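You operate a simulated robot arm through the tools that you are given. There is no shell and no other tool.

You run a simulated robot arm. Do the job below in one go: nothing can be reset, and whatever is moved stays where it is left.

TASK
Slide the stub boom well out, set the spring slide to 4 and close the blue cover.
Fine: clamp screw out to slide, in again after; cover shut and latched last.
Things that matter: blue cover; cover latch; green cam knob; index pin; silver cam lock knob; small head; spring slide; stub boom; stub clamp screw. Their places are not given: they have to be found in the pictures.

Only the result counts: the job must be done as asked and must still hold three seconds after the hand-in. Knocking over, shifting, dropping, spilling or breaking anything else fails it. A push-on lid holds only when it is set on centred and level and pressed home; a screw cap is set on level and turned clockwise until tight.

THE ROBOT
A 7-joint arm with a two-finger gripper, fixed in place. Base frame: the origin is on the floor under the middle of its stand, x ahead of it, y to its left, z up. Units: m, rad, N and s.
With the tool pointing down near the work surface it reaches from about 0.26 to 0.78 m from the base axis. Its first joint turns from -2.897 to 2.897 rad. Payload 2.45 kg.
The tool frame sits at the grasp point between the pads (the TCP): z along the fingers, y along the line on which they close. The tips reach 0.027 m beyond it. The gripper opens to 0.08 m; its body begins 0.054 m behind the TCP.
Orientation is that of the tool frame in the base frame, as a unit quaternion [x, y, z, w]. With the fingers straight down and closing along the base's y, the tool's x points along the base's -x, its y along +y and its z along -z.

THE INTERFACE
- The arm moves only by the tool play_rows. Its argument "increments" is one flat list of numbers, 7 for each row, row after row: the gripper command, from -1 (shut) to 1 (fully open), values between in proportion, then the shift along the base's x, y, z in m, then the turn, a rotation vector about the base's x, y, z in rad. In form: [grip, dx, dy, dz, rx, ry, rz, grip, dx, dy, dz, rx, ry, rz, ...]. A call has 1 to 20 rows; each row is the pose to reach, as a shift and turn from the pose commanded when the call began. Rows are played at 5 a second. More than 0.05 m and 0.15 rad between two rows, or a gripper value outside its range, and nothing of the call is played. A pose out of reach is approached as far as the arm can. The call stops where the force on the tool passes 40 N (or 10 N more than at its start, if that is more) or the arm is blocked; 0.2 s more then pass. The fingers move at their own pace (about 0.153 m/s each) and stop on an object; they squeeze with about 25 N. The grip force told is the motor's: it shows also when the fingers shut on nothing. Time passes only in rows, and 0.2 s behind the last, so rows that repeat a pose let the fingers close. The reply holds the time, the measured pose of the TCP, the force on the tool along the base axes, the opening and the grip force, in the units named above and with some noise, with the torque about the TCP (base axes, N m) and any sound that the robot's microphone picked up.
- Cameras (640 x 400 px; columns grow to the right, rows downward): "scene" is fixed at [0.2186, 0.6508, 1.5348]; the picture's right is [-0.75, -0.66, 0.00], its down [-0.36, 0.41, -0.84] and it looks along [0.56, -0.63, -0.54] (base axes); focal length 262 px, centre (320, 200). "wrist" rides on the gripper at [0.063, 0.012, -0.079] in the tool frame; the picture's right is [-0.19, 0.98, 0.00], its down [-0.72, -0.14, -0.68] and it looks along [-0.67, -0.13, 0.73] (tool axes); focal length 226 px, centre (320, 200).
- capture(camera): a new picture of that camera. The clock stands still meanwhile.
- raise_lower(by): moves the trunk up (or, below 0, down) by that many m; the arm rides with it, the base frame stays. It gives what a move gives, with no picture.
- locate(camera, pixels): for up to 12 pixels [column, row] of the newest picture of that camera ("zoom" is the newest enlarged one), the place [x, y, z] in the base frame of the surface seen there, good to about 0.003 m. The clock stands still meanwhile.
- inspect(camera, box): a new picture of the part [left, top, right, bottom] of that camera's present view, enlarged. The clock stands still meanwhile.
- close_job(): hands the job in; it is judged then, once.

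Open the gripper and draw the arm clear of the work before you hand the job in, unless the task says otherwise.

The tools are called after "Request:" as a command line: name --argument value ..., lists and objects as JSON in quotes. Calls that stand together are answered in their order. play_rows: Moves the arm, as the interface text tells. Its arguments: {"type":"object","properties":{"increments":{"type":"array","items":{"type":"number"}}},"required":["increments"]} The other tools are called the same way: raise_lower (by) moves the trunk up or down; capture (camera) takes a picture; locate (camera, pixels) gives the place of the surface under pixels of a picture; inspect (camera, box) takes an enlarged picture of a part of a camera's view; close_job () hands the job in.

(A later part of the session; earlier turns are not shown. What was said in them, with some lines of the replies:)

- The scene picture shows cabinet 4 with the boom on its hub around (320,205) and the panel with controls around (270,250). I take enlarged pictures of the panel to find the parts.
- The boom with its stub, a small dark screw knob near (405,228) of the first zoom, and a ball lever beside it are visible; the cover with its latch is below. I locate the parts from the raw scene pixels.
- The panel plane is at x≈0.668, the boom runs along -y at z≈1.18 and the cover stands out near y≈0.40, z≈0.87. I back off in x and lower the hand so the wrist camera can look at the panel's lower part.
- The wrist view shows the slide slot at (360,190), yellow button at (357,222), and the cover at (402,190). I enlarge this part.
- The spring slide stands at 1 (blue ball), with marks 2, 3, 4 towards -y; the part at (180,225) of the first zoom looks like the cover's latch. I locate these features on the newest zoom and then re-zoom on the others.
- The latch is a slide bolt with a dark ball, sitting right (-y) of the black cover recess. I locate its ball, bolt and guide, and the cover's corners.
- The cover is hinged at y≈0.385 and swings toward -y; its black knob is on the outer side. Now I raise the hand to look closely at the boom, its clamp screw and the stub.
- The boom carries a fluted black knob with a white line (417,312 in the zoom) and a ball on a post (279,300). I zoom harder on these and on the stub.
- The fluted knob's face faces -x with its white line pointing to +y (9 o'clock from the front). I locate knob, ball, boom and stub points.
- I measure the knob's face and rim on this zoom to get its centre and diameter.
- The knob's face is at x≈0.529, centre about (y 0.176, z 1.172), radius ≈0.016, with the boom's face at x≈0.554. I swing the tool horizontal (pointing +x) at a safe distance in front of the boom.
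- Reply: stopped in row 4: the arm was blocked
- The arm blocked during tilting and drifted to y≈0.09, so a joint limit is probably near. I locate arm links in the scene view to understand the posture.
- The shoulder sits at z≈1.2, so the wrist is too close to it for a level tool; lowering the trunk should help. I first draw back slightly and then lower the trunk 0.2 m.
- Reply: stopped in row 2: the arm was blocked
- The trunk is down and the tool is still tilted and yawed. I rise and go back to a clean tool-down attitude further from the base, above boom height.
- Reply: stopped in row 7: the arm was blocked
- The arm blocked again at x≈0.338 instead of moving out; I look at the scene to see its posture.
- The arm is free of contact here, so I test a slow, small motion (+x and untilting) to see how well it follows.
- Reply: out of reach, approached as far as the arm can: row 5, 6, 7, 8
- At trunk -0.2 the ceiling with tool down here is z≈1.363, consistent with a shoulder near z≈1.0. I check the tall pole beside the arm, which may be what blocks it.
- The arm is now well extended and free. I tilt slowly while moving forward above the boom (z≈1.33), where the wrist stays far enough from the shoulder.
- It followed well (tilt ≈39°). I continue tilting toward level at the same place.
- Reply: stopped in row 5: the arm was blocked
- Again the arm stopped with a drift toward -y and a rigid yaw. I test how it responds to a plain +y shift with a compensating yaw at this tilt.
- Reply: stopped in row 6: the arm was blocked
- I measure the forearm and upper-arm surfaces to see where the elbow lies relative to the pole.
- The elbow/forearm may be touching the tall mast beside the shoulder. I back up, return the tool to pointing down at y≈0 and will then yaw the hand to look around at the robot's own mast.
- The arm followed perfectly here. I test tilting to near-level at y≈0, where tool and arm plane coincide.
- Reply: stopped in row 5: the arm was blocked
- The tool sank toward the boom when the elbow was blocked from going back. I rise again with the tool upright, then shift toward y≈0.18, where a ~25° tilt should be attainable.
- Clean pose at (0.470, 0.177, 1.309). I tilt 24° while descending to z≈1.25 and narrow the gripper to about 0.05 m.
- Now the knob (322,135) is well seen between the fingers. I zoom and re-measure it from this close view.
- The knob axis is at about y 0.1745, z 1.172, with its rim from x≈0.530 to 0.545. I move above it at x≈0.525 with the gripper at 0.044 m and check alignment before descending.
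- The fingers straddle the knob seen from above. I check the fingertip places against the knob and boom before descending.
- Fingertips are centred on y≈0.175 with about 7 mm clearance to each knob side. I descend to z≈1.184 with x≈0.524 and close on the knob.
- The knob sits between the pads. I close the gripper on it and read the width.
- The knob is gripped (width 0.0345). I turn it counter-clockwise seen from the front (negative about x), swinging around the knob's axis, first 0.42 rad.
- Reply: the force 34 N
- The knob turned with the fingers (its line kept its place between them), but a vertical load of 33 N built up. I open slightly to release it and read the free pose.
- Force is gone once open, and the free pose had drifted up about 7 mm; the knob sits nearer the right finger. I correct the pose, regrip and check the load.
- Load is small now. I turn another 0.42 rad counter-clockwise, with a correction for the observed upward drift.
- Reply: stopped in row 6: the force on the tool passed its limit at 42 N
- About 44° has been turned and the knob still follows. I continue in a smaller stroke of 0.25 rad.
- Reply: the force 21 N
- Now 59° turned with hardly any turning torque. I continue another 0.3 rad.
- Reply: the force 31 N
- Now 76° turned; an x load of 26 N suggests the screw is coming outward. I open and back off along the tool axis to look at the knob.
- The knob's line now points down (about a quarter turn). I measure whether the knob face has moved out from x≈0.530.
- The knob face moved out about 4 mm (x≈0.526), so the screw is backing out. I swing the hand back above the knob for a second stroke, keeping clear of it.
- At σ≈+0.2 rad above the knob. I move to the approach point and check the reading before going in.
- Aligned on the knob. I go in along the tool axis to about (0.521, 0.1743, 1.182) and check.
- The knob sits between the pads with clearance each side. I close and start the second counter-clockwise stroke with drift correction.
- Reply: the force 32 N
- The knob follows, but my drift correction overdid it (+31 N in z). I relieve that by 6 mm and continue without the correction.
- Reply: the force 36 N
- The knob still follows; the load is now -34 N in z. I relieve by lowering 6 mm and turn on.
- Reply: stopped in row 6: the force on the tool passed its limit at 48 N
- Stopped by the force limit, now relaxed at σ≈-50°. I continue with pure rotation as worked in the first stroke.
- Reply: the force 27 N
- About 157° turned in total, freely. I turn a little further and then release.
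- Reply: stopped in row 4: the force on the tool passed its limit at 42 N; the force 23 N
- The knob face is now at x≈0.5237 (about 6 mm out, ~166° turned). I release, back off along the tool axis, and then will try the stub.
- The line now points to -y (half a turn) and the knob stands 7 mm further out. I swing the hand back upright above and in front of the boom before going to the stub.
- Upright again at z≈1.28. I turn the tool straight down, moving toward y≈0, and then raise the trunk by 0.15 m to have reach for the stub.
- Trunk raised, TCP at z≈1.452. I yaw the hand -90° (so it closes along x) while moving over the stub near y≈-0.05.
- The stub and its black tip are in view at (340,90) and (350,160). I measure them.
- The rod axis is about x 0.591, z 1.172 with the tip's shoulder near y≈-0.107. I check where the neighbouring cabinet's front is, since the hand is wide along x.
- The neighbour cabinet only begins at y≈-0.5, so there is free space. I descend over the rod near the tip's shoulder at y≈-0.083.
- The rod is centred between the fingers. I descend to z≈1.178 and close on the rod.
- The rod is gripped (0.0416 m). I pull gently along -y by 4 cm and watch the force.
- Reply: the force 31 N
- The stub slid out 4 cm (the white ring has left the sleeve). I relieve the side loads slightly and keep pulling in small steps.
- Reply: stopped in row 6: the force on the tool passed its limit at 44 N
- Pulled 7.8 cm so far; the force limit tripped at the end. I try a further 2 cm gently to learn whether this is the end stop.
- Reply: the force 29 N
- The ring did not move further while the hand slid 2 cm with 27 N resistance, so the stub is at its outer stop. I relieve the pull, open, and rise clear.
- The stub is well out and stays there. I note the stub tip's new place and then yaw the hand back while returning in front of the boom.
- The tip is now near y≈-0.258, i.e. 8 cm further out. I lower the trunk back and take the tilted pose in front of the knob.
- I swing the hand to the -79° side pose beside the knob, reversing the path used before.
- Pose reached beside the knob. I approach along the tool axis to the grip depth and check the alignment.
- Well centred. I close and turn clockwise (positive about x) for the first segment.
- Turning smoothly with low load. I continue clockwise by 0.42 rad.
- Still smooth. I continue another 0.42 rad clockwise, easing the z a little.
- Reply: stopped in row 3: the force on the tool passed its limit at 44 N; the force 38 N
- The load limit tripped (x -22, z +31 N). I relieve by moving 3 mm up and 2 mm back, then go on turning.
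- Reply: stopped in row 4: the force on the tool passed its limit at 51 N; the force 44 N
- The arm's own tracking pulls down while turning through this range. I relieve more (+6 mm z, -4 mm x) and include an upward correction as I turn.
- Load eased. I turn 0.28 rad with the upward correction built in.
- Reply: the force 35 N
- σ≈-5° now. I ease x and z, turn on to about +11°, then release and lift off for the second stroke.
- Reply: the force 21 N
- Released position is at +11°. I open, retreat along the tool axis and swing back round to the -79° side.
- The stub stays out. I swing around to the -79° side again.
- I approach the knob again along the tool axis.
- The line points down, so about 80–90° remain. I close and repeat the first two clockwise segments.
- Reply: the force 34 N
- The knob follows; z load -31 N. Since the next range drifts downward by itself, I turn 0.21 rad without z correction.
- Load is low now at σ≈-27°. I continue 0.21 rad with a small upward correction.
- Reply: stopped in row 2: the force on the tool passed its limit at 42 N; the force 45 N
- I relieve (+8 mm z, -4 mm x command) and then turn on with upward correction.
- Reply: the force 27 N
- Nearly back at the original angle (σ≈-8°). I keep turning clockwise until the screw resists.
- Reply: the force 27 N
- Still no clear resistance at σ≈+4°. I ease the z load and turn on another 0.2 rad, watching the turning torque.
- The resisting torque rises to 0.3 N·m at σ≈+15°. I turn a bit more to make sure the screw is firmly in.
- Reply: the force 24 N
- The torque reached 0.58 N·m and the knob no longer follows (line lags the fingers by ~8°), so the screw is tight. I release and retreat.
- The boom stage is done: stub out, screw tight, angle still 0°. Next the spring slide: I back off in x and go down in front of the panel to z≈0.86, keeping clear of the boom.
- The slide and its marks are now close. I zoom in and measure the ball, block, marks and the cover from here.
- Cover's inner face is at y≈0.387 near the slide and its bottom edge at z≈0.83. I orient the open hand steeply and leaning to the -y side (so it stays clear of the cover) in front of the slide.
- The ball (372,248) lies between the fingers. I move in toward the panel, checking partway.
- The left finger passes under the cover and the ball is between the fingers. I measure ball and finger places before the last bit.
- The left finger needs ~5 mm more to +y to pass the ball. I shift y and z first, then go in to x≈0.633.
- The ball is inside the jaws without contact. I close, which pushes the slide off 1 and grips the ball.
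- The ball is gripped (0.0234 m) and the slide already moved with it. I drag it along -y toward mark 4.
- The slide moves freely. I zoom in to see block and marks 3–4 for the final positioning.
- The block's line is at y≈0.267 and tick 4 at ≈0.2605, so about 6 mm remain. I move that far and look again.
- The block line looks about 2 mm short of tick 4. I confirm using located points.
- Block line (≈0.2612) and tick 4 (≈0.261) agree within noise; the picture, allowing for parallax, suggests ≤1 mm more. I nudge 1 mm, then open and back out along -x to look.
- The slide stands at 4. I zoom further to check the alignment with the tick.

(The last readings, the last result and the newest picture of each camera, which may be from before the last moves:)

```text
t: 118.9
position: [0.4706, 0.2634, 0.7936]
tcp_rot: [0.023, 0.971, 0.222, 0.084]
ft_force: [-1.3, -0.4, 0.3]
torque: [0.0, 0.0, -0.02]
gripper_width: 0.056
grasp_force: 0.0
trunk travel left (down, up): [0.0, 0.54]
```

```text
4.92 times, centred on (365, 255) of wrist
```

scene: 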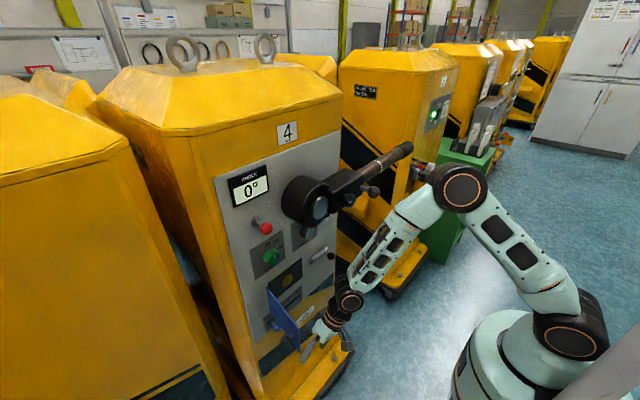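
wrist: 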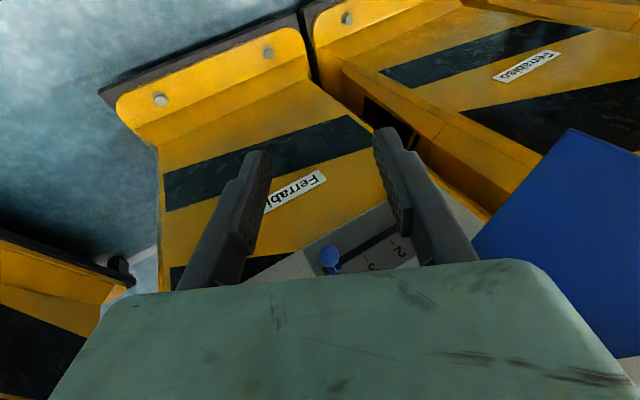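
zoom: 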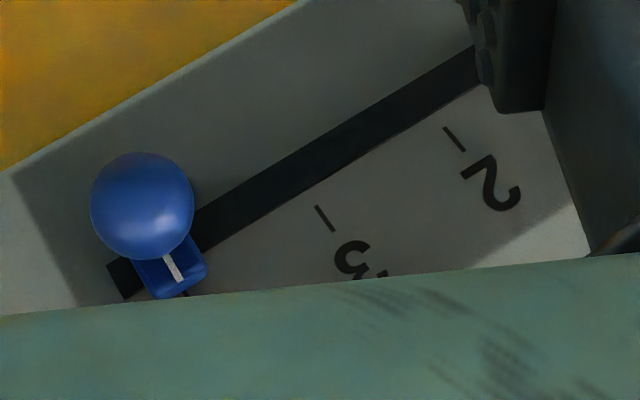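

The block's line and tick 4 coincide. Now the cover: I swing up and around its free edge to a place above and outside it (y≈0.463), with the fingers closed and pitched 60°.

Request:
play_rows --increments '[-1, -0.02, 0, 0.02, -0.0742, -0.0572, -0.0131, -1, -0.04, 0.02, 0.05, -0.1484, -0.1143, -0.0261, -1, -0.05, 0.04, 0.09, -0.2226, -0.1715, -0.0392, -1, -0.05, 0.07, 0.13, -0.2969, -0.2287, -0.0523, -1, -0.05, 0.1, 0.17, -0.3711, -0.2858, -0.0653, -1, -0.05, 0.13, 0.2, -0.4453, -0.343, -0.0784, -1, -0.05, 0.16, 0.22, -0.4453, -0.343, -0.0784, -1, -0.02, 0.19, 0.22, -0.4453, -0.343, -0.0784, -1, 0.02, 0.2, 0.22, -0.4453, -0.343, -0.0784, -1, 0.06, 0.2, 0.21, -0.4453, -0.343, -0.0784, -1, 0.09, 0.2, 0.2, -0.4453, -0.343, -0.0784, -1, 0.09, 0.2, 0.2, -0.4453, -0.343, -0.0784]'

Request:
capture --camera "wrist"

Request:
capture --camera "scene"

```text
t: 121.5
position: [0.5622, 0.4642, 0.9936]
tcp_rot: [0.002, 0.966, 0.001, 0.259]
ft_force: [-0.4, -1.0, 0.7]
torque: [-0.04, -0.02, 0.03]
gripper_width: 0.0
grasp_force: 24.5
trunk travel left (down, up): [0.0, 0.54]
```

```text
taken
```

wrist: 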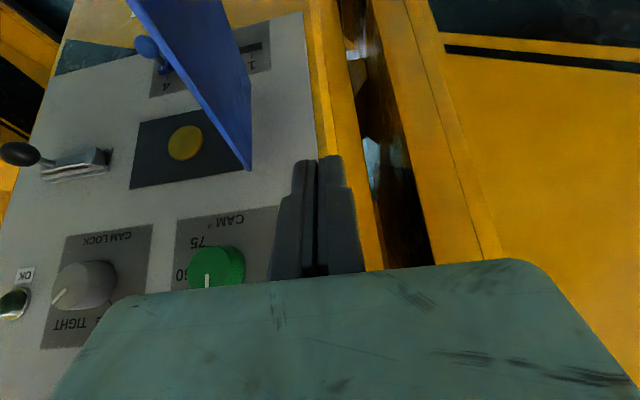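

```text
taken
```

scene: 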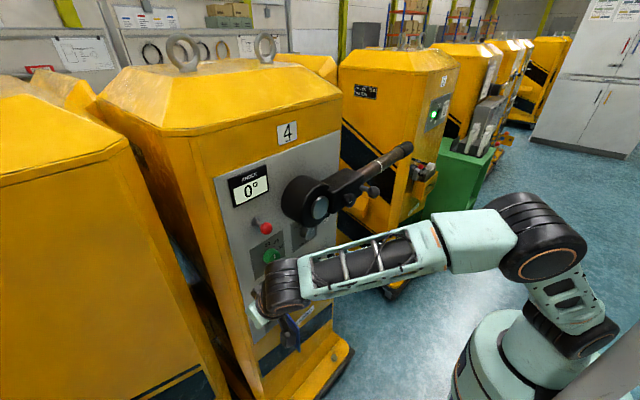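

The closed fingers are on the outer (+y) side of the cover. I measure the cover's outer face and edges from here.

Request:
locate --camera "wrist" --pixels '[[247, 160], [243, 120], [236, 60], [230, 20], [210, 110], [180, 60], [150, 15], [310, 165], [335, 165], [245, 140], [248, 100], [225, 130]]'

Request:
inspect --camera "wrist" --box '[120, 0, 360, 200]'

```text
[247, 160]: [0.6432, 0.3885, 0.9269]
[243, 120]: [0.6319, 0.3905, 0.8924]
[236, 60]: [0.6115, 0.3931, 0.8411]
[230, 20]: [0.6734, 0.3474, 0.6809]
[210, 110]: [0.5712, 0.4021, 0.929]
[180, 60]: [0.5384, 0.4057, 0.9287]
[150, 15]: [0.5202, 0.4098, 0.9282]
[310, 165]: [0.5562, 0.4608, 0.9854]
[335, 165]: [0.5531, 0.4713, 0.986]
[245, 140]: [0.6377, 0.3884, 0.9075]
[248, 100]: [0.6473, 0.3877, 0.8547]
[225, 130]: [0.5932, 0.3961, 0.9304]
```

```text
2.00 times, centred on (240, 100) of wrist
```

zoom: 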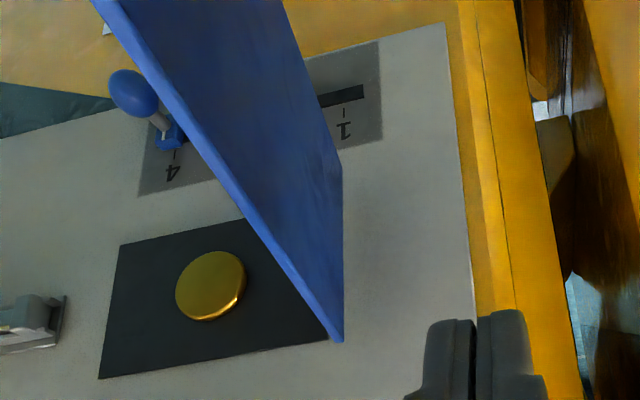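

The cover's outer face runs from (0.643,0.3885) to (0.520,0.410), open ≈100°, z 0.83–0.93. I lower the closed fingers outside it and push the first part of the swing.

Request:
play_rows --increments '[-1, -0.003, 0, -0.03, 0, 0, 0, -1, -0.003, 0, -0.065, 0, 0, 0, -1, -0.003, 0, -0.1, 0, 0, 0, -1, -0.003, -0.017, -0.1, 0, 0, 0, -1, -0.003, -0.034, -0.1, 0, 0, 0, -1, -0.003, -0.047, -0.1, 0, 0, 0, -1, -0.007, -0.062, -0.1, 0, 0, 0, -1, -0.011, -0.078, -0.1, 0, 0, 0, -1, -0.01, -0.094, -0.1, 0, 0, 0, -1, -0.007, -0.111, -0.1, 0, 0, 0, -1, -0.007, -0.111, -0.1, 0, 0, 0]'

Request:
capture --camera "wrist"

Request:
inspect --camera "scene" --box '[230, 220, 390, 360]'

```text
t: 123.9
position: [0.5541, 0.3529, 0.8946]
tcp_rot: [0.002, 0.966, 0.0, 0.259]
ft_force: [0.3, 0.5, -1.1]
torque: [0.03, 0.02, -0.01]
gripper_width: 0.0001
grasp_force: 25.0
trunk travel left (down, up): [0.0, 0.54]
```

```text
taken
```

wrist: 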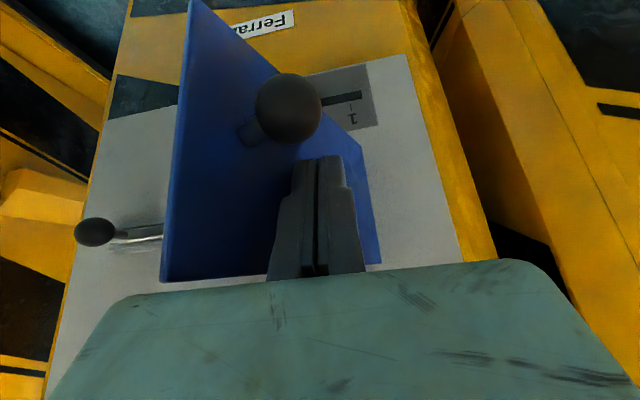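

```text
2.86 times, centred on (310, 290) of scene
```

zoom: 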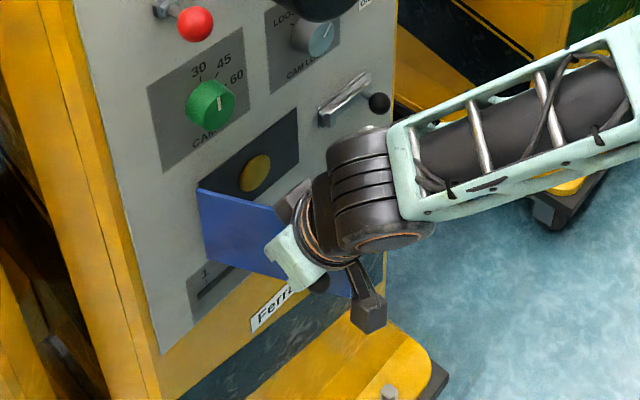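

The cover swings freely. I continue the arc until it is almost on the panel.

Request:
play_rows --increments '[-1, 0.004, -0.008, 0, 0, 0, 0, -1, 0.009, -0.017, 0, 0, 0, 0, -1, 0.0185, -0.0315, 0, 0, 0, 0, -1, 0.032, -0.045, 0, 0, 0, 0, -1, 0.0475, -0.057, 0, 0, 0, 0, -1, 0.06, -0.064, 0, 0, 0, 0, -1, 0.06, -0.064, 0, 0, 0, 0]'

Request:
capture --camera "wrist"

Request:
inspect --camera "scene" --box '[230, 220, 390, 360]'

```text
t: 125.5
position: [0.6129, 0.2885, 0.893]
tcp_rot: [0.001, 0.966, 0.001, 0.259]
ft_force: [0.1, -0.3, 0.1]
torque: [-0.01, -0.03, -0.02]
gripper_width: 0.0002
grasp_force: 24.3
trunk travel left (down, up): [0.0, 0.54]
```

```text
taken
```

wrist: 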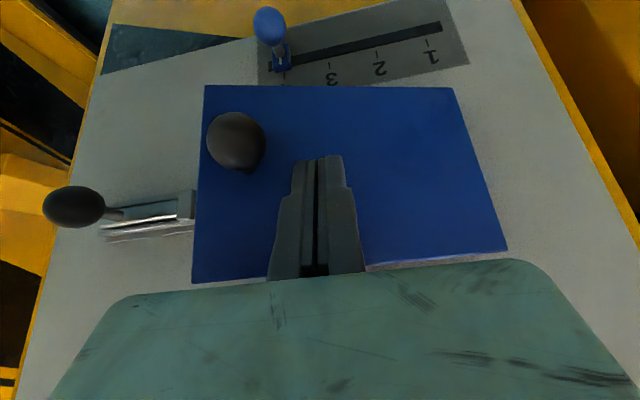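

```text
2.86 times, centred on (310, 290) of scene
```

zoom: 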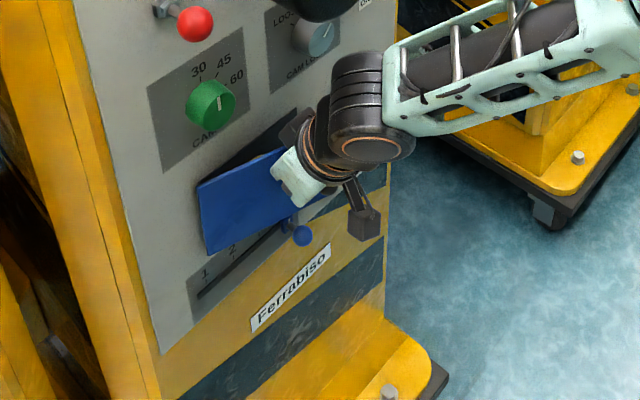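

The cover is nearly shut. I push further in +x until contact pressure shows.

Request:
play_rows --increments '[-1, 0.006, -0.002, 0, 0, 0, 0, -1, 0.012, -0.004, 0, 0, 0, 0, -1, 0.018, -0.005, 0, 0, 0, 0, -1, 0.022, -0.005, 0, 0, 0, 0, -1, 0.026, -0.005, 0, 0, 0, 0, -1, 0.026, -0.005, 0, 0, 0, 0]'

Request:
capture --camera "wrist"

```text
t: 126.9
position: [0.6392, 0.2837, 0.8945]
tcp_rot: [0.002, 0.966, 0.0, 0.258]
ft_force: [0.4, 0.1, 1.2]
torque: [0.01, -0.01, -0.01]
gripper_width: 0.0
grasp_force: 25.2
trunk travel left (down, up): [0.0, 0.54]
```

```text
taken
```

wrist: 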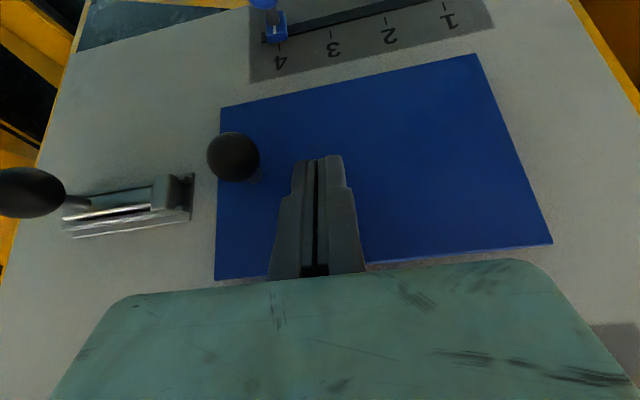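

Still no pressure. I measure the cover plane to see how far from closed it is.

Request:
locate --camera "wrist" --pixels '[[230, 120], [225, 200], [222, 270], [260, 250], [380, 150], [480, 150], [530, 230], [270, 130], [232, 150], [200, 180], [170, 190], [195, 230]]'

```text
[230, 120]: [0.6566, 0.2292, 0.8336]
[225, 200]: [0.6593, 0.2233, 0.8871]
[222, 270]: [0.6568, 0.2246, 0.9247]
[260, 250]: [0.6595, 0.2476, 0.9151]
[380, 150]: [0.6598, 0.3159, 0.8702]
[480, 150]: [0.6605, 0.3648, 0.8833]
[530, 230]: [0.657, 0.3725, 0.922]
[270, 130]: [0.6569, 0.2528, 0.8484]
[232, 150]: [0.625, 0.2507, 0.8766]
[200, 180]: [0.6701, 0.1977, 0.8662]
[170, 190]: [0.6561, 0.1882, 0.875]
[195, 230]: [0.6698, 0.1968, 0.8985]
```

The cover's face is at x≈0.657–0.660, nearly flush. I press a little further to seat it.

Request:
play_rows --increments '[-1, 0.003, -0.01, -0.01, 0, 0, 0, -1, 0.006, -0.02, -0.015, 0, 0, 0, -1, 0.009, -0.02, -0.015, 0, 0, 0, -1, 0.012, -0.02, -0.015, 0, 0, 0, -1, 0.012, -0.02, -0.015, 0, 0, 0]'

Request:
inspect --camera "wrist" --box '[140, 80, 360, 280]'

```text
t: 128.0
position: [0.6441, 0.2674, 0.8791]
tcp_rot: [0.001, 0.967, 0.002, 0.255]
ft_force: [-27.1, -1.5, 10.8]
torque: [0.1, 0.02, -0.01]
gripper_width: 0.0058
grasp_force: 30.0
trunk travel left (down, up): [0.0, 0.54]
stopped in row 5: the force on the tool passed its limit at 42 N (the readings are from after the stop); the commanded pose is now the measured one
```

```text
2.00 times, centred on (250, 180) of wrist
```

zoom: 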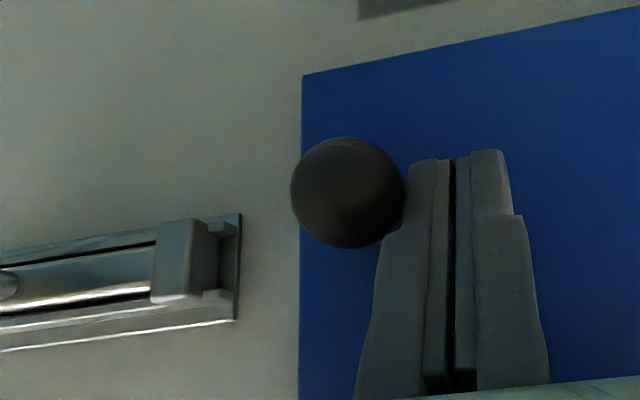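

Cover is seated with 27–40 N reaction. I back off along -x and check that it stays shut, then measure the latch.

Request:
play_rows --increments '[-1, -0.01, 0.01, 0, 0, 0, 0, -1, -0.04, 0.01, 0, 0, 0, 0, -1, -0.08, -0.02, 0, 0, 0, 0, -1, -0.12, -0.06, 0.0, 0, 0, 0, -1, -0.15, -0.1, 0.0, 0, 0, 0, -1, -0.16, -0.11, 0.0, 0, 0, 0, -1, -0.16, -0.11, 0.0, 0, 0, 0]'

Request:
capture --camera "wrist"

Request:
inspect --camera "scene" --box '[230, 220, 390, 360]'

```text
refused: row 4 steps farther than a row can; nothing moved
```

```text
taken
```

wrist: 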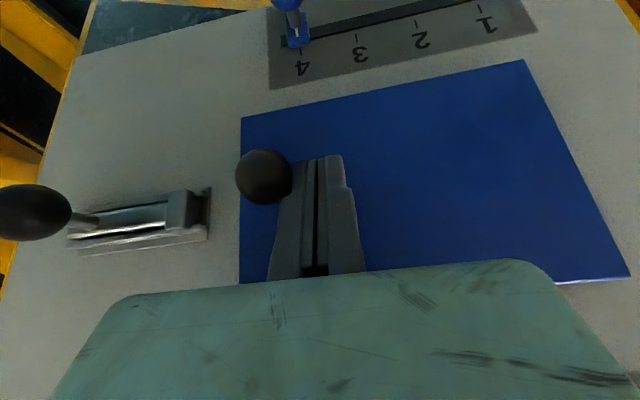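

```text
2.86 times, centred on (310, 290) of scene
```

zoom: 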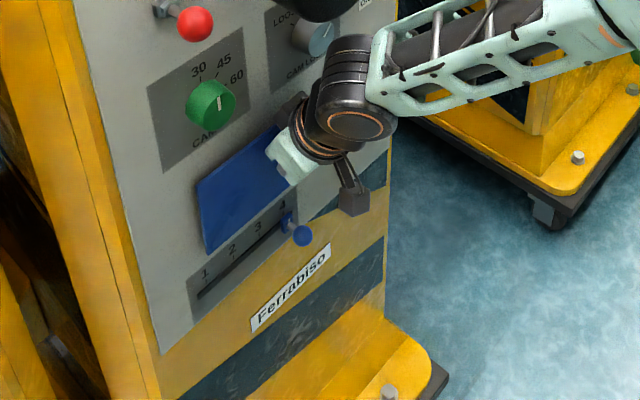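

The slide clearly points at 4 in this view. I repeat the retreat with smaller steps.

Request:
play_rows --increments '[-1, -0.006, 0.005, 0, 0, 0, 0, -1, -0.03, 0.008, 0, 0, 0, 0, -1, -0.065, 0.0, 0, 0, 0, 0, -1, -0.095, -0.03, 0.0, 0, 0, 0, -1, -0.12, -0.06, 0.0, 0, 0, 0, -1, -0.14, -0.095, 0.0, 0, 0, 0, -1, -0.15, -0.11, 0.0, 0, 0, 0, -1, -0.15, -0.11, 0.0, 0, 0, 0]'

Request:
capture --camera "wrist"

Request:
inspect --camera "scene" --box '[230, 220, 390, 360]'

```text
t: 129.8
position: [0.4989, 0.1569, 0.8769]
tcp_rot: [0.001, 0.967, 0.001, 0.255]
ft_force: [-0.6, -0.7, -0.1]
torque: [-0.02, -0.01, 0.01]
gripper_width: 0.0
grasp_force: 29.7
trunk travel left (down, up): [0.0, 0.54]
```

```text
taken
```

wrist: 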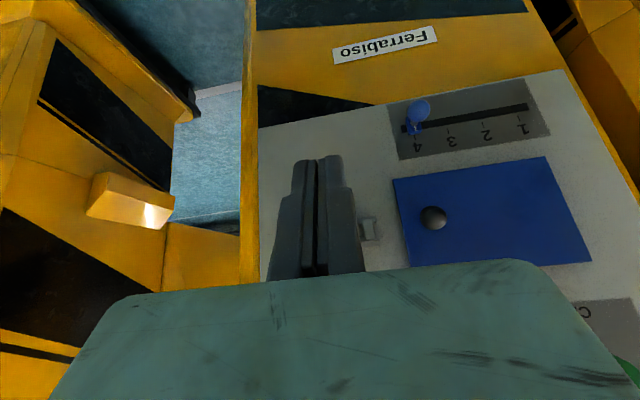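

```text
2.86 times, centred on (310, 290) of scene
```

zoom: 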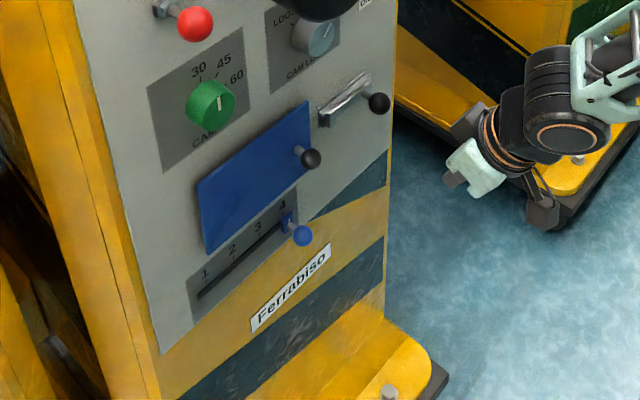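

The cover stays shut. I open the gripper and line up in front of the latch's ball.

Request:
play_rows --increments '[0.5, 0, -0.015, 0, 0, 0, 0, 0.5, 0.01, -0.028, 0.005, 0, 0, 0, 0.5, 0.02, -0.028, 0.007, 0, 0, 0, 0.5, 0.02, -0.028, 0.007, 0, 0, 0]'

Request:
capture --camera "wrist"

Request:
inspect --camera "wrist" --box '[250, 140, 450, 265]'

```text
t: 130.8
position: [0.5184, 0.1287, 0.8834]
tcp_rot: [0.001, 0.967, 0.001, 0.256]
ft_force: [0.6, 0.7, -0.7]
torque: [-0.01, 0.03, -0.04]
gripper_width: 0.0603
grasp_force: 0.1
trunk travel left (down, up): [0.0, 0.54]
```

```text
taken
```

wrist: 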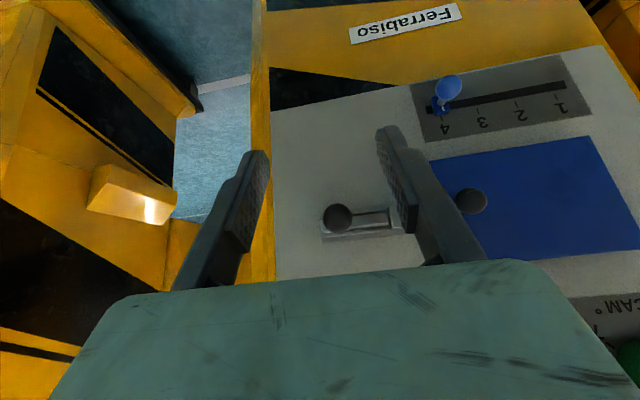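

```text
3.20 times, centred on (350, 202) of wrist
```

zoom: 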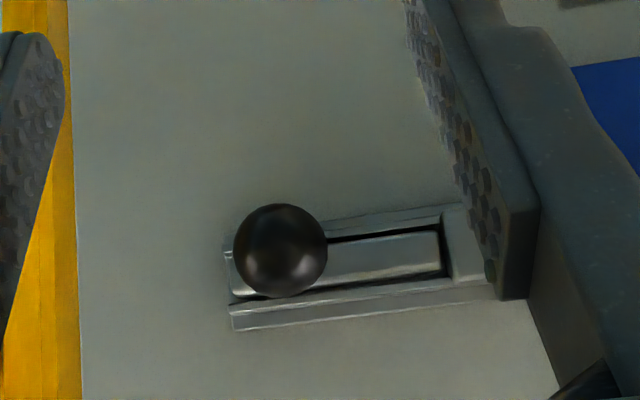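

Request:
locate --camera "zoom" --pixels '[[280, 250], [240, 250], [322, 250], [280, 210], [280, 290], [235, 280], [430, 245], [440, 265], [465, 235], [480, 290], [230, 325], [350, 265]]'

```text
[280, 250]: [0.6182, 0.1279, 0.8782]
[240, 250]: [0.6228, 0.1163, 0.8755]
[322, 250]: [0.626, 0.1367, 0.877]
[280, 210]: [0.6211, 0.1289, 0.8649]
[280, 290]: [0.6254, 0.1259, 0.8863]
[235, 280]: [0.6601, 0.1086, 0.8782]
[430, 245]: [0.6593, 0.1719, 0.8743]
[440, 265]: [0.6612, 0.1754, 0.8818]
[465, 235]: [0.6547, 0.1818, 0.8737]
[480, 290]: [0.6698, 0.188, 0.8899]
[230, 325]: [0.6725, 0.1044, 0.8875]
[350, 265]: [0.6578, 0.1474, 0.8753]
```

The latch ball's centre is about (0.6305, 0.127, 0.876). I move in over it with the jaws open and then close.

Request:
play_rows --increments '[0.4, 0.03, -0.0017, -0.002, 0, 0, 0, 0.4, 0.06, -0.0017, -0.003, 0, 0, 0, 0.4, 0.085, -0.0017, -0.0044, 0, 0, 0, 0.4, 0.107, -0.0017, -0.0044, 0, 0, 0, 0.4, 0.107, -0.0017, -0.0044, 0, 0, 0, -1, 0.107, -0.0017, -0.0044, 0, 0, 0, -1, 0.107, -0.0017, -0.0044, 0, 0, 0, -1, 0.107, -0.0017, -0.0044, 0, 0, 0]'

Request:
capture --camera "wrist"

```text
t: 132.6
position: [0.6261, 0.1279, 0.8801]
tcp_rot: [0.001, 0.967, 0.001, 0.256]
ft_force: [1.5, -0.1, -2.1]
torque: [-0.04, 0.03, -0.01]
gripper_width: 0.0265
grasp_force: 45.3
trunk travel left (down, up): [0.0, 0.54]
```

```text
taken
```

wrist: 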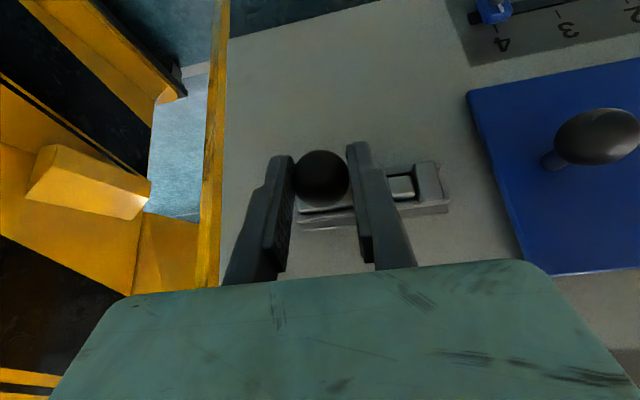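

The latch ball is gripped. I slide it toward +y (to the cover) in small steps.

Request:
play_rows --increments '[-1, 0, 0.008, 0, 0, 0, 0, -1, 0, 0.016, 0, 0, 0, 0, -1, 0, 0.024, 0, 0, 0, 0, -1, 0, 0.03, 0, 0, 0, 0, -1, 0, 0.03, 0, 0, 0, 0]'

Request:
capture --camera "wrist"

```text
t: 133.8
position: [0.6261, 0.1573, 0.8803]
tcp_rot: [0.001, 0.967, 0.002, 0.255]
ft_force: [4.1, 4.0, -3.7]
torque: [0.06, -0.05, 0.06]
gripper_width: 0.0269
grasp_force: 44.7
trunk travel left (down, up): [0.0, 0.54]
```

```text
taken
```

wrist: 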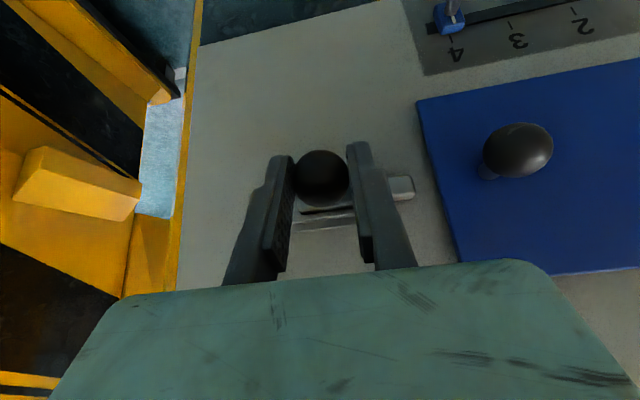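

The bolt comes out past the guide toward the cover edge (413,188). I continue until it stops.

Request:
play_rows --increments '[-1, 0, 0.006, 0, 0, 0, 0, -1, 0, 0.012, 0, 0, 0, 0, -1, 0, 0.018, 0, 0, 0, 0, -1, 0, 0.024, 0, 0, 0, 0, -1, 0, 0.024, 0, 0, 0, 0]'

Request:
capture --camera "wrist"

```text
t: 134.6
position: [0.6262, 0.1641, 0.8809]
tcp_rot: [0.008, 0.967, -0.004, 0.255]
ft_force: [-4.4, -9.1, 1.6]
torque: [-0.4, -0.49, -0.35]
gripper_width: 0.0266
grasp_force: 45.0
trunk travel left (down, up): [0.0, 0.54]
stopped in row 4: the force on the tool passed its limit at 45 N (the readings are from after the stop); the commanded pose is now the measured one
```

```text
taken
```

wrist: 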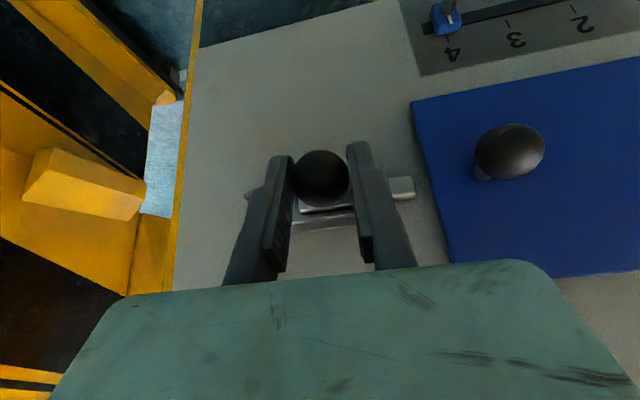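

The bolt stopped after about 36 mm. I zoom in to see whether its end overlaps the cover edge.

Request:
inspect --camera "wrist" --box '[280, 120, 480, 245]'

Request:
inspect --camera "scene" --box '[280, 225, 360, 295]'

```text
3.20 times, centred on (380, 182) of wrist
```

zoom: 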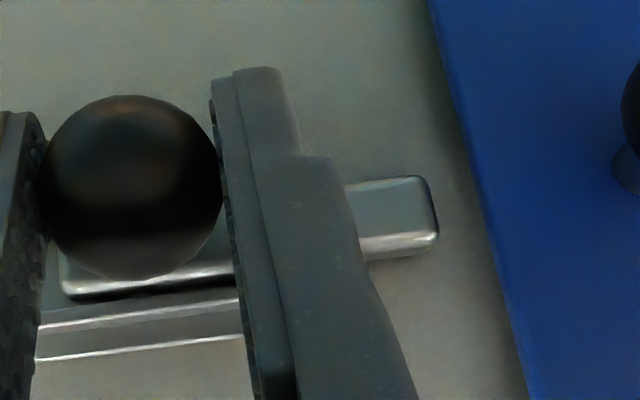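

```text
5.71 times, centred on (320, 260) of scene
```

zoom: 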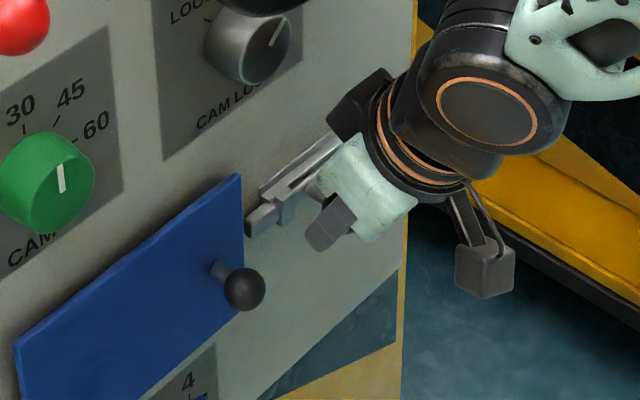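

The bolt end is still about 1.5 cm from the cover's edge in this view. I release the ball and back off to see the latch clearly.

Request:
play_rows --increments '[0.3, 0, 0, 0, 0, 0, 0, 0.5, 0, 0, 0, 0, 0, 0, 0.5, -0.03, 0, 0, 0, 0, 0, 0.5, -0.06, 0, 0.005, 0, 0, 0, 0.5, -0.1, 0.02, 0.01, 0, 0, 0, 0.5, -0.12, 0.03, 0.015, 0, 0, 0, 0.5, -0.12, 0.03, 0.015, 0, 0, 0]'

Request:
capture --camera "wrist"

Request:
inspect --camera "wrist" --box '[260, 140, 480, 270]'

Request:
inspect --camera "scene" --box '[280, 225, 360, 295]'

```text
t: 136.2
position: [0.5058, 0.1973, 0.8939]
tcp_rot: [0.007, 0.967, -0.003, 0.254]
ft_force: [0.2, -0.7, -0.7]
torque: [0.01, -0.01, 0.02]
gripper_width: 0.0599
grasp_force: 0.1
trunk travel left (down, up): [0.0, 0.54]
```

```text
taken
```

wrist: 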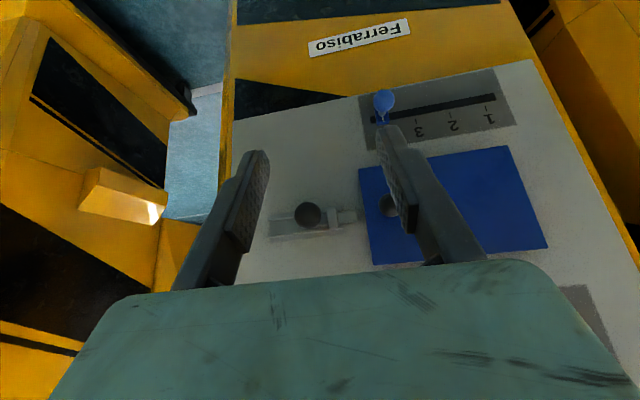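

```text
2.91 times, centred on (370, 205) of wrist
```

zoom: 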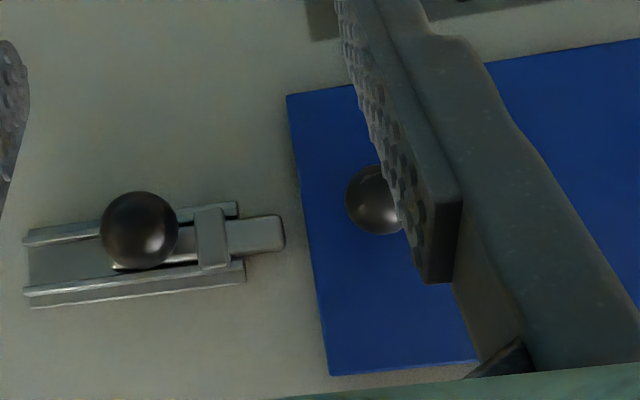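

```text
5.71 times, centred on (320, 260) of scene
```

zoom: 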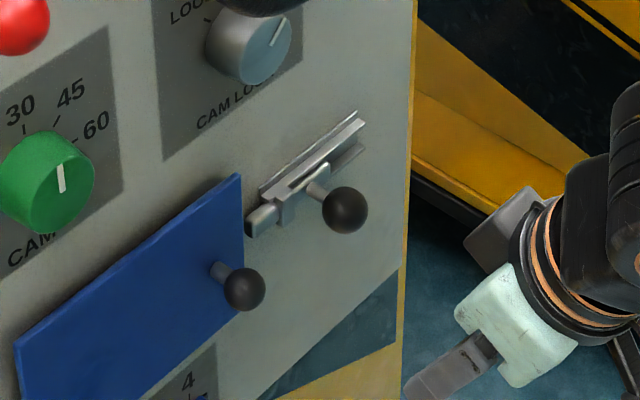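

The bolt end is ~9 mm short of the cover edge and its post could still travel toward the guide. I measure the cover's face and edges to see whether the cover is fully home.

Request:
locate --camera "zoom" --pixels '[[295, 110], [320, 280], [335, 360], [310, 200], [440, 330], [560, 130], [285, 235], [300, 240], [240, 240], [210, 240], [140, 230], [120, 268]]'

Request:
locate --camera "wrist" --pixels '[[362, 175], [368, 220], [375, 258], [440, 250], [540, 240], [500, 150], [480, 210], [356, 200], [350, 240], [555, 250], [520, 160], [400, 258]]'

```text
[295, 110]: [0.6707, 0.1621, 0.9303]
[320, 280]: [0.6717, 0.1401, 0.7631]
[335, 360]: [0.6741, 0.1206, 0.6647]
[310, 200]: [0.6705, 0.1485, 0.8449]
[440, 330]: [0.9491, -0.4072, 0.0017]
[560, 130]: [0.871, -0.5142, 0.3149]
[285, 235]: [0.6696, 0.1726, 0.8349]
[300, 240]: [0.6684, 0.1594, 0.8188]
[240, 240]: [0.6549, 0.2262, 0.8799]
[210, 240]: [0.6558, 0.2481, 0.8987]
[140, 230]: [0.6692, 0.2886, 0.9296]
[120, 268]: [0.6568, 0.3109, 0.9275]
```

```text
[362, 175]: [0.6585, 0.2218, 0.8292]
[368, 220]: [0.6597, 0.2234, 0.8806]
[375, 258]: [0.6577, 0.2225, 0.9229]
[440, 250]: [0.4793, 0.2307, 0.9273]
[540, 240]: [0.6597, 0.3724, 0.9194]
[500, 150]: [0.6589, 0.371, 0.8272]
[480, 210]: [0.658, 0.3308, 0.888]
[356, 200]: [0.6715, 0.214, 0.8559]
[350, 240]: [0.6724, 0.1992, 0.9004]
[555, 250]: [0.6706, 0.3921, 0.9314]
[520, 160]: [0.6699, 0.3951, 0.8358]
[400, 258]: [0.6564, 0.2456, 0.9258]
```

The cover's face is uniformly at x≈0.659, parallel to the panel, so it is closed. I locate the bolt's end and post accurately.

Request:
locate --camera "wrist" --pixels '[[355, 218], [350, 217], [345, 216], [340, 215], [333, 222], [327, 222], [308, 214], [303, 228], [300, 218], [275, 225], [363, 217], [318, 228]]'

Request:
inspect --camera "wrist" --box '[260, 185, 380, 250]'

```text
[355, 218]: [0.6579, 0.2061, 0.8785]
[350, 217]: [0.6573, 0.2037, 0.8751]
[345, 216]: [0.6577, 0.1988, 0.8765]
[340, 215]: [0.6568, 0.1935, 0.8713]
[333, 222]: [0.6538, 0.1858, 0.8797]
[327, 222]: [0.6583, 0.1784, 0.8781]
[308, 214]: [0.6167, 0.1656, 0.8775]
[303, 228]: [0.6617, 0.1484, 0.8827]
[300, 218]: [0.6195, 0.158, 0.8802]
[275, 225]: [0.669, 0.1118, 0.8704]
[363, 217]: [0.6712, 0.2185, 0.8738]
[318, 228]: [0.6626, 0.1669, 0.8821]
```

```text
5.33 times, centred on (320, 218) of wrist
```

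zoom: 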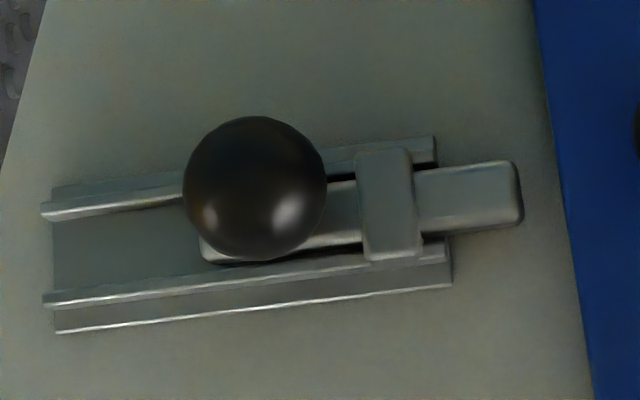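

The bolt's end is at y≈0.2085 and the cover's edge at ≈0.2225; the ball stands at y≈0.165. I test whether the bolt really ends here by pushing the ball from behind with closed fingers.

Request:
play_rows --increments '[-1, 0, -0.03, -0.005, 0, 0, 0, -1, 0.01, -0.065, -0.01, 0, 0, 0, -1, 0.03, -0.08, -0.014, 0, 0, 0, -1, 0.06, -0.08, -0.014, 0, 0, 0, -1, 0.09, -0.08, -0.014, 0, 0, 0, -1, 0.12, -0.08, -0.014, 0, 0, 0, -1, 0.12, -0.08, -0.014, 0, 0, 0]'

Request:
capture --camera "wrist"

```text
t: 137.8
position: [0.6268, 0.1158, 0.879]
tcp_rot: [0.007, 0.967, -0.004, 0.255]
ft_force: [0.0, -0.4, -1.0]
torque: [0.0, 0.0, -0.02]
gripper_width: 0.0
grasp_force: 25.1
trunk travel left (down, up): [0.0, 0.54]
```

```text
taken
```

wrist: 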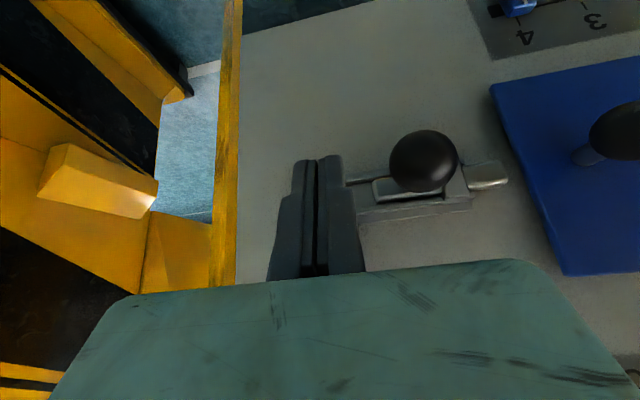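

The closed fingers are on the -y side of the ball (425,160). I push +y gently and watch where the load rises.

Request:
play_rows --increments '[-1, 0, 0.008, 0, 0, 0, 0, -1, 0, 0.016, 0, 0, 0, 0, -1, 0, 0.022, 0, 0, 0, 0, -1, 0, 0.026, 0, 0, 0, 0, -1, 0, 0.03, 0, 0, 0, 0, -1, 0, 0.034, 0, 0, 0, 0, -1, 0, 0.038, 0, 0, 0, 0, -1, 0, 0.042, 0, 0, 0, 0, -1, 0, 0.046, 0, 0, 0, 0, -1, 0, 0.05, 0, 0, 0, 0]'

Request:
capture --camera "wrist"

Request:
inspect --camera "scene" --box '[280, 225, 360, 295]'

```text
t: 139.2
position: [0.626, 0.139, 0.8804]
tcp_rot: [0.011, 0.967, -0.008, 0.253]
ft_force: [-2.7, -11.4, 3.0]
torque: [-0.04, 0.01, 0.0]
gripper_width: 0.0
grasp_force: 25.1
trunk travel left (down, up): [0.0, 0.54]
stopped in row 7: the force on the tool passed its limit at 43 N (the readings are from after the stop); the commanded pose is now the measured one
```

```text
taken
```

wrist: 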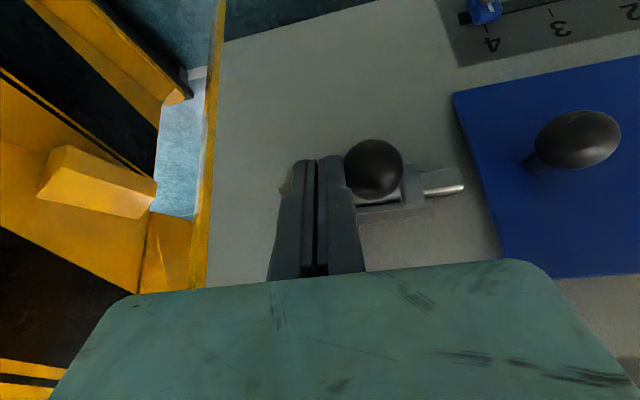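

```text
5.71 times, centred on (320, 260) of scene
```

zoom: 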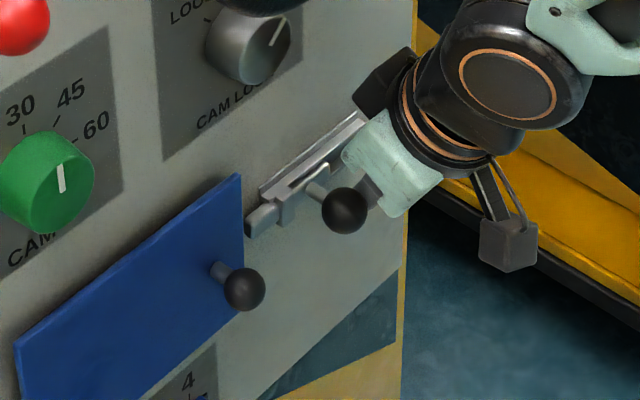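

The bolt stops at the same place with 43 N, so this is its end of travel. I back off and will check by a light pull on the cover's knob that the latch actually holds.

Request:
play_rows --increments '[-1, 0, -0.01, 0, 0, 0, 0, -1, -0.03, -0.01, 0, 0, 0, 0, 0, -0.07, -0.01, 0, 0, 0, 0, 0.5, -0.1, 0.02, 0, 0, 0, 0, 0.5, -0.115, 0.06, 0, 0, 0, 0, 0.5, -0.115, 0.1, 0, 0, 0, 0, 0.5, -0.115, 0.11, 0, 0, 0, 0, 0.5, -0.115, 0.11, 0, 0, 0, 0]'

Request:
capture --camera "wrist"

Request:
inspect --camera "wrist" --box '[230, 120, 450, 270]'

```text
t: 141.0
position: [0.5108, 0.2522, 0.879]
tcp_rot: [0.011, 0.967, -0.007, 0.253]
ft_force: [0.0, 1.4, 0.4]
torque: [0.01, 0.0, 0.02]
gripper_width: 0.0599
grasp_force: 0.1
trunk travel left (down, up): [0.0, 0.54]
```

```text
taken
```

wrist: 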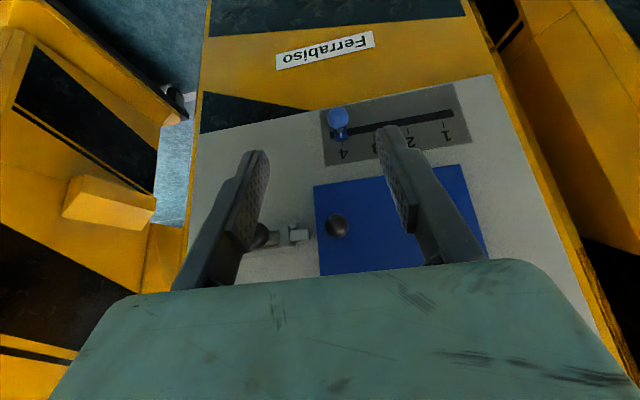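

```text
2.67 times, centred on (340, 195) of wrist
```

zoom: 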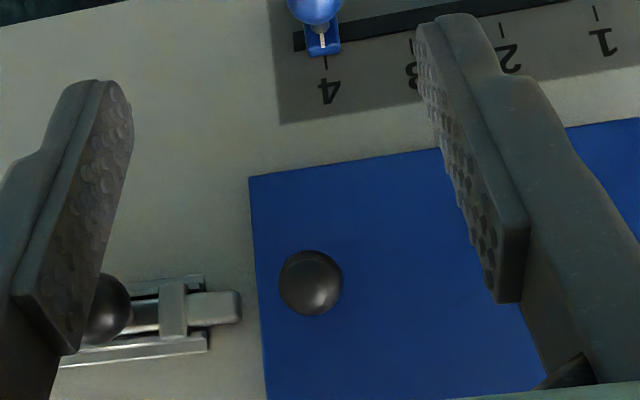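

The slide's line matches tick 4 well here. I locate the cover's knob for the light pull test.

Request:
locate --camera "zoom" --pixels '[[310, 282], [285, 282], [335, 282], [310, 255], [310, 308], [255, 230], [262, 330], [238, 305], [205, 305], [105, 310], [320, 40], [326, 62]]'

```text
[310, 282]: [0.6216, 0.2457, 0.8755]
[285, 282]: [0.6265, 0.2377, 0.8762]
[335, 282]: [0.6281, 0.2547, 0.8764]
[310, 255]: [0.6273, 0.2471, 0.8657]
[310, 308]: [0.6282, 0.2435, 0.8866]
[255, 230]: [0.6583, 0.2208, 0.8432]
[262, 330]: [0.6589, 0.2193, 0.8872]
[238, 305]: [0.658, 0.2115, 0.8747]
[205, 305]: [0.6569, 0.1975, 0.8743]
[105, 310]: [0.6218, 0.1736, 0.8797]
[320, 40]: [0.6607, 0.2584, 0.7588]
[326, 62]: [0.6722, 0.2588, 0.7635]
```

Slide line (0.2584) and tick 4 (0.2588) agree. I grip the cover's knob lightly and pull a few millimetres to see if the latch holds.

Request:
play_rows --increments '[0.1, 0.03, -0.0065, 0, 0, 0, 0, 0.1, 0.06, -0.0065, 0, 0, 0, 0, 0.1, 0.09, -0.0065, 0, 0, 0, 0, 0.1, 0.115, -0.0065, 0, 0, 0, 0, 0.1, 0.115, -0.0065, 0, 0, 0, 0, -1, 0.115, -0.0065, 0, 0, 0, 0, -1, 0.115, -0.0065, 0, 0, 0, 0]'

Request:
play_rows --increments '[-1, -0.001, 0, 0, 0, 0, 0, -1, -0.002, 0, 0, 0, 0, 0, -1, -0.003, 0, 0, 0, 0, 0, -1, -0.003, 0, 0, 0, 0, 0]'

```text
t: 142.6
position: [0.6284, 0.245, 0.8788]
tcp_rot: [0.01, 0.968, -0.007, 0.252]
ft_force: [5.2, 4.6, -3.9]
torque: [0.15, -0.4, -0.11]
gripper_width: 0.0232
grasp_force: 45.0
trunk travel left (down, up): [0.0, 0.54]
```

```text
t: 143.6
position: [0.6272, 0.2461, 0.8786]
tcp_rot: [0.011, 0.967, -0.008, 0.253]
ft_force: [30.0, 2.3, -8.8]
torque: [-0.01, -0.4, -0.03]
gripper_width: 0.023
grasp_force: 44.9
trunk travel left (down, up): [0.0, 0.54]
```

A 3 mm pull met 30 N with no movement, so the cover is held by the latch. I undo the pull, open and back away.

Request:
play_rows --increments '[-1, 0.003, 0, 0, 0, 0, 0, 0.2, 0.003, 0, 0, 0, 0, 0, 0.3, 0.003, 0, 0, 0, 0, 0, 0.3, -0.02, 0, 0, 0, 0, 0, 0.3, -0.05, 0, 0, 0, 0, 0, 0.3, -0.09, 0, 0.01, 0, 0, 0, 0.3, -0.13, 0, 0.03, 0, 0, 0, 0.3, -0.17, 0, 0.05, 0, 0, 0, 0.3, -0.2, 0, 0.07, 0, 0, 0, 0.3, -0.2, 0, 0.07, 0, 0, 0]'

Request:
capture --camera "wrist"

Request:
capture --camera "scene"

```text
t: 145.7
position: [0.4425, 0.2047, 0.9031]
tcp_rot: [0.028, 0.964, -0.101, 0.245]
ft_force: [-0.5, 0.8, -0.2]
torque: [-0.03, -0.06, -0.06]
gripper_width: 0.0519
grasp_force: 0.1
trunk travel left (down, up): [0.0, 0.54]
stopped in row 10: the arm was blocked; the commanded pose is now the measured one
```

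```text
taken
```

wrist: 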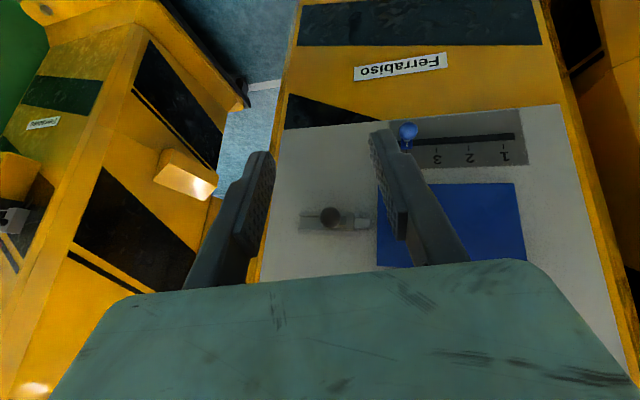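

```text
taken
```

scene: 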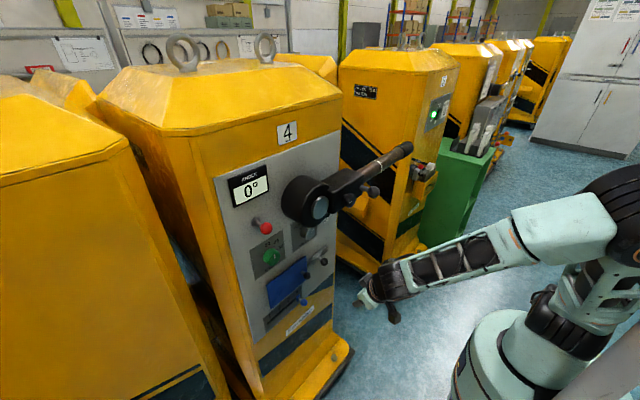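

The arm is clear of the panel (it only stopped at its own rear limit). I inspect the whole work once more: knob, stub, cover, latch and slide.

Request:
inspect --camera "scene" --box '[280, 130, 430, 240]'

Request:
inspect --camera "scene" --box '[250, 235, 350, 325]'

```text
3.64 times, centred on (355, 185) of scene
```

zoom: 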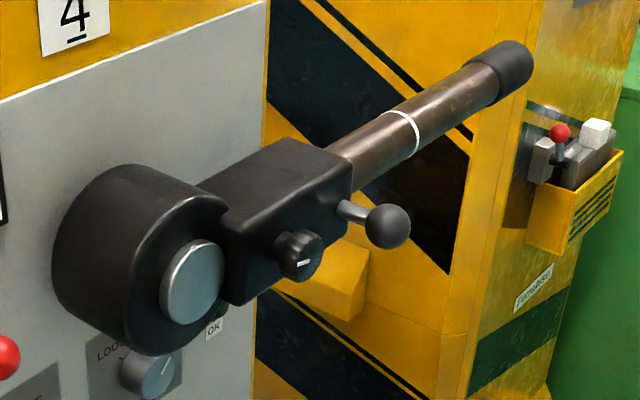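

```text
4.44 times, centred on (300, 280) of scene
```

zoom: 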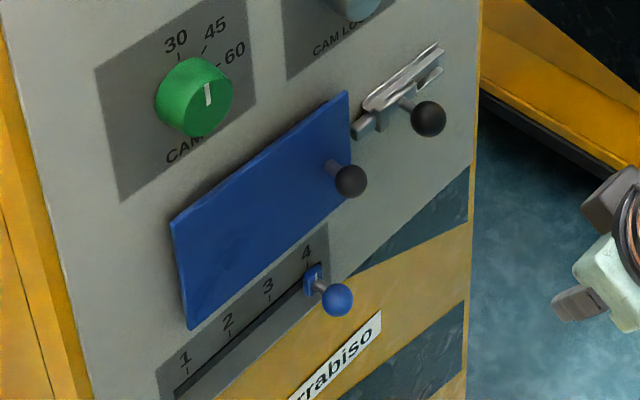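

Everything stands as wanted: stub out with the screw tight, slide at 4, cover shut with the bolt out. I open the gripper fully and ease the arm off its limit before handing in.

Request:
play_rows --increments '[1, 0.005, 0.005, 0, 0, 0, 0, 1, 0.01, 0.01, 0, 0, 0, 0, 1, 0.01, 0.01, 0, 0, 0, 0, 1, 0.01, 0.01, 0, 0, 0, 0]'

Request:
capture --camera "scene"

```text
t: 146.7
position: [0.4497, 0.2165, 0.9031]
tcp_rot: [0.026, 0.964, -0.101, 0.245]
ft_force: [-0.4, 0.2, 0.0]
torque: [0.01, 0.02, -0.04]
gripper_width: 0.0802
grasp_force: 0.1
trunk travel left (down, up): [0.0, 0.54]
```

```text
taken
```

scene: 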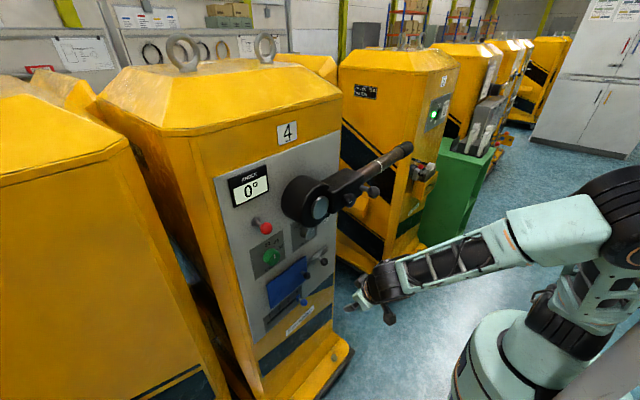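

The arm is at rest and clear, the gripper is open, and the panel shows the slide at 4, the cover shut and latched, and the stub fully out. I hand in the job.

Request:
close_job

```text
The job is handed in.
```

I've done all three parts and handed the job in; the result hasn't come back yet.

- **Stub boom:** I backed the clamp screw out about half a turn and slid the stub out about 8 cm to its stop. I then screwed the clamp back in until the knob would turn no further. The angle display still reads 0°.
- **Spring slide:** it stands at 4, with its line on the tick to within about 1 mm.
- **Blue cover:** I closed it last and slid the latch bolt across to the end of its travel. The bolt's tip looks about 1 cm short of the cover's edge. Even so, the cover didn't open when I pulled its knob with about 30 N.

The arm is clear of the panel with the gripper open. I didn't touch the green cam knob, the silver cam lock knob or the red-ball plunger, which I took to be the index pin.
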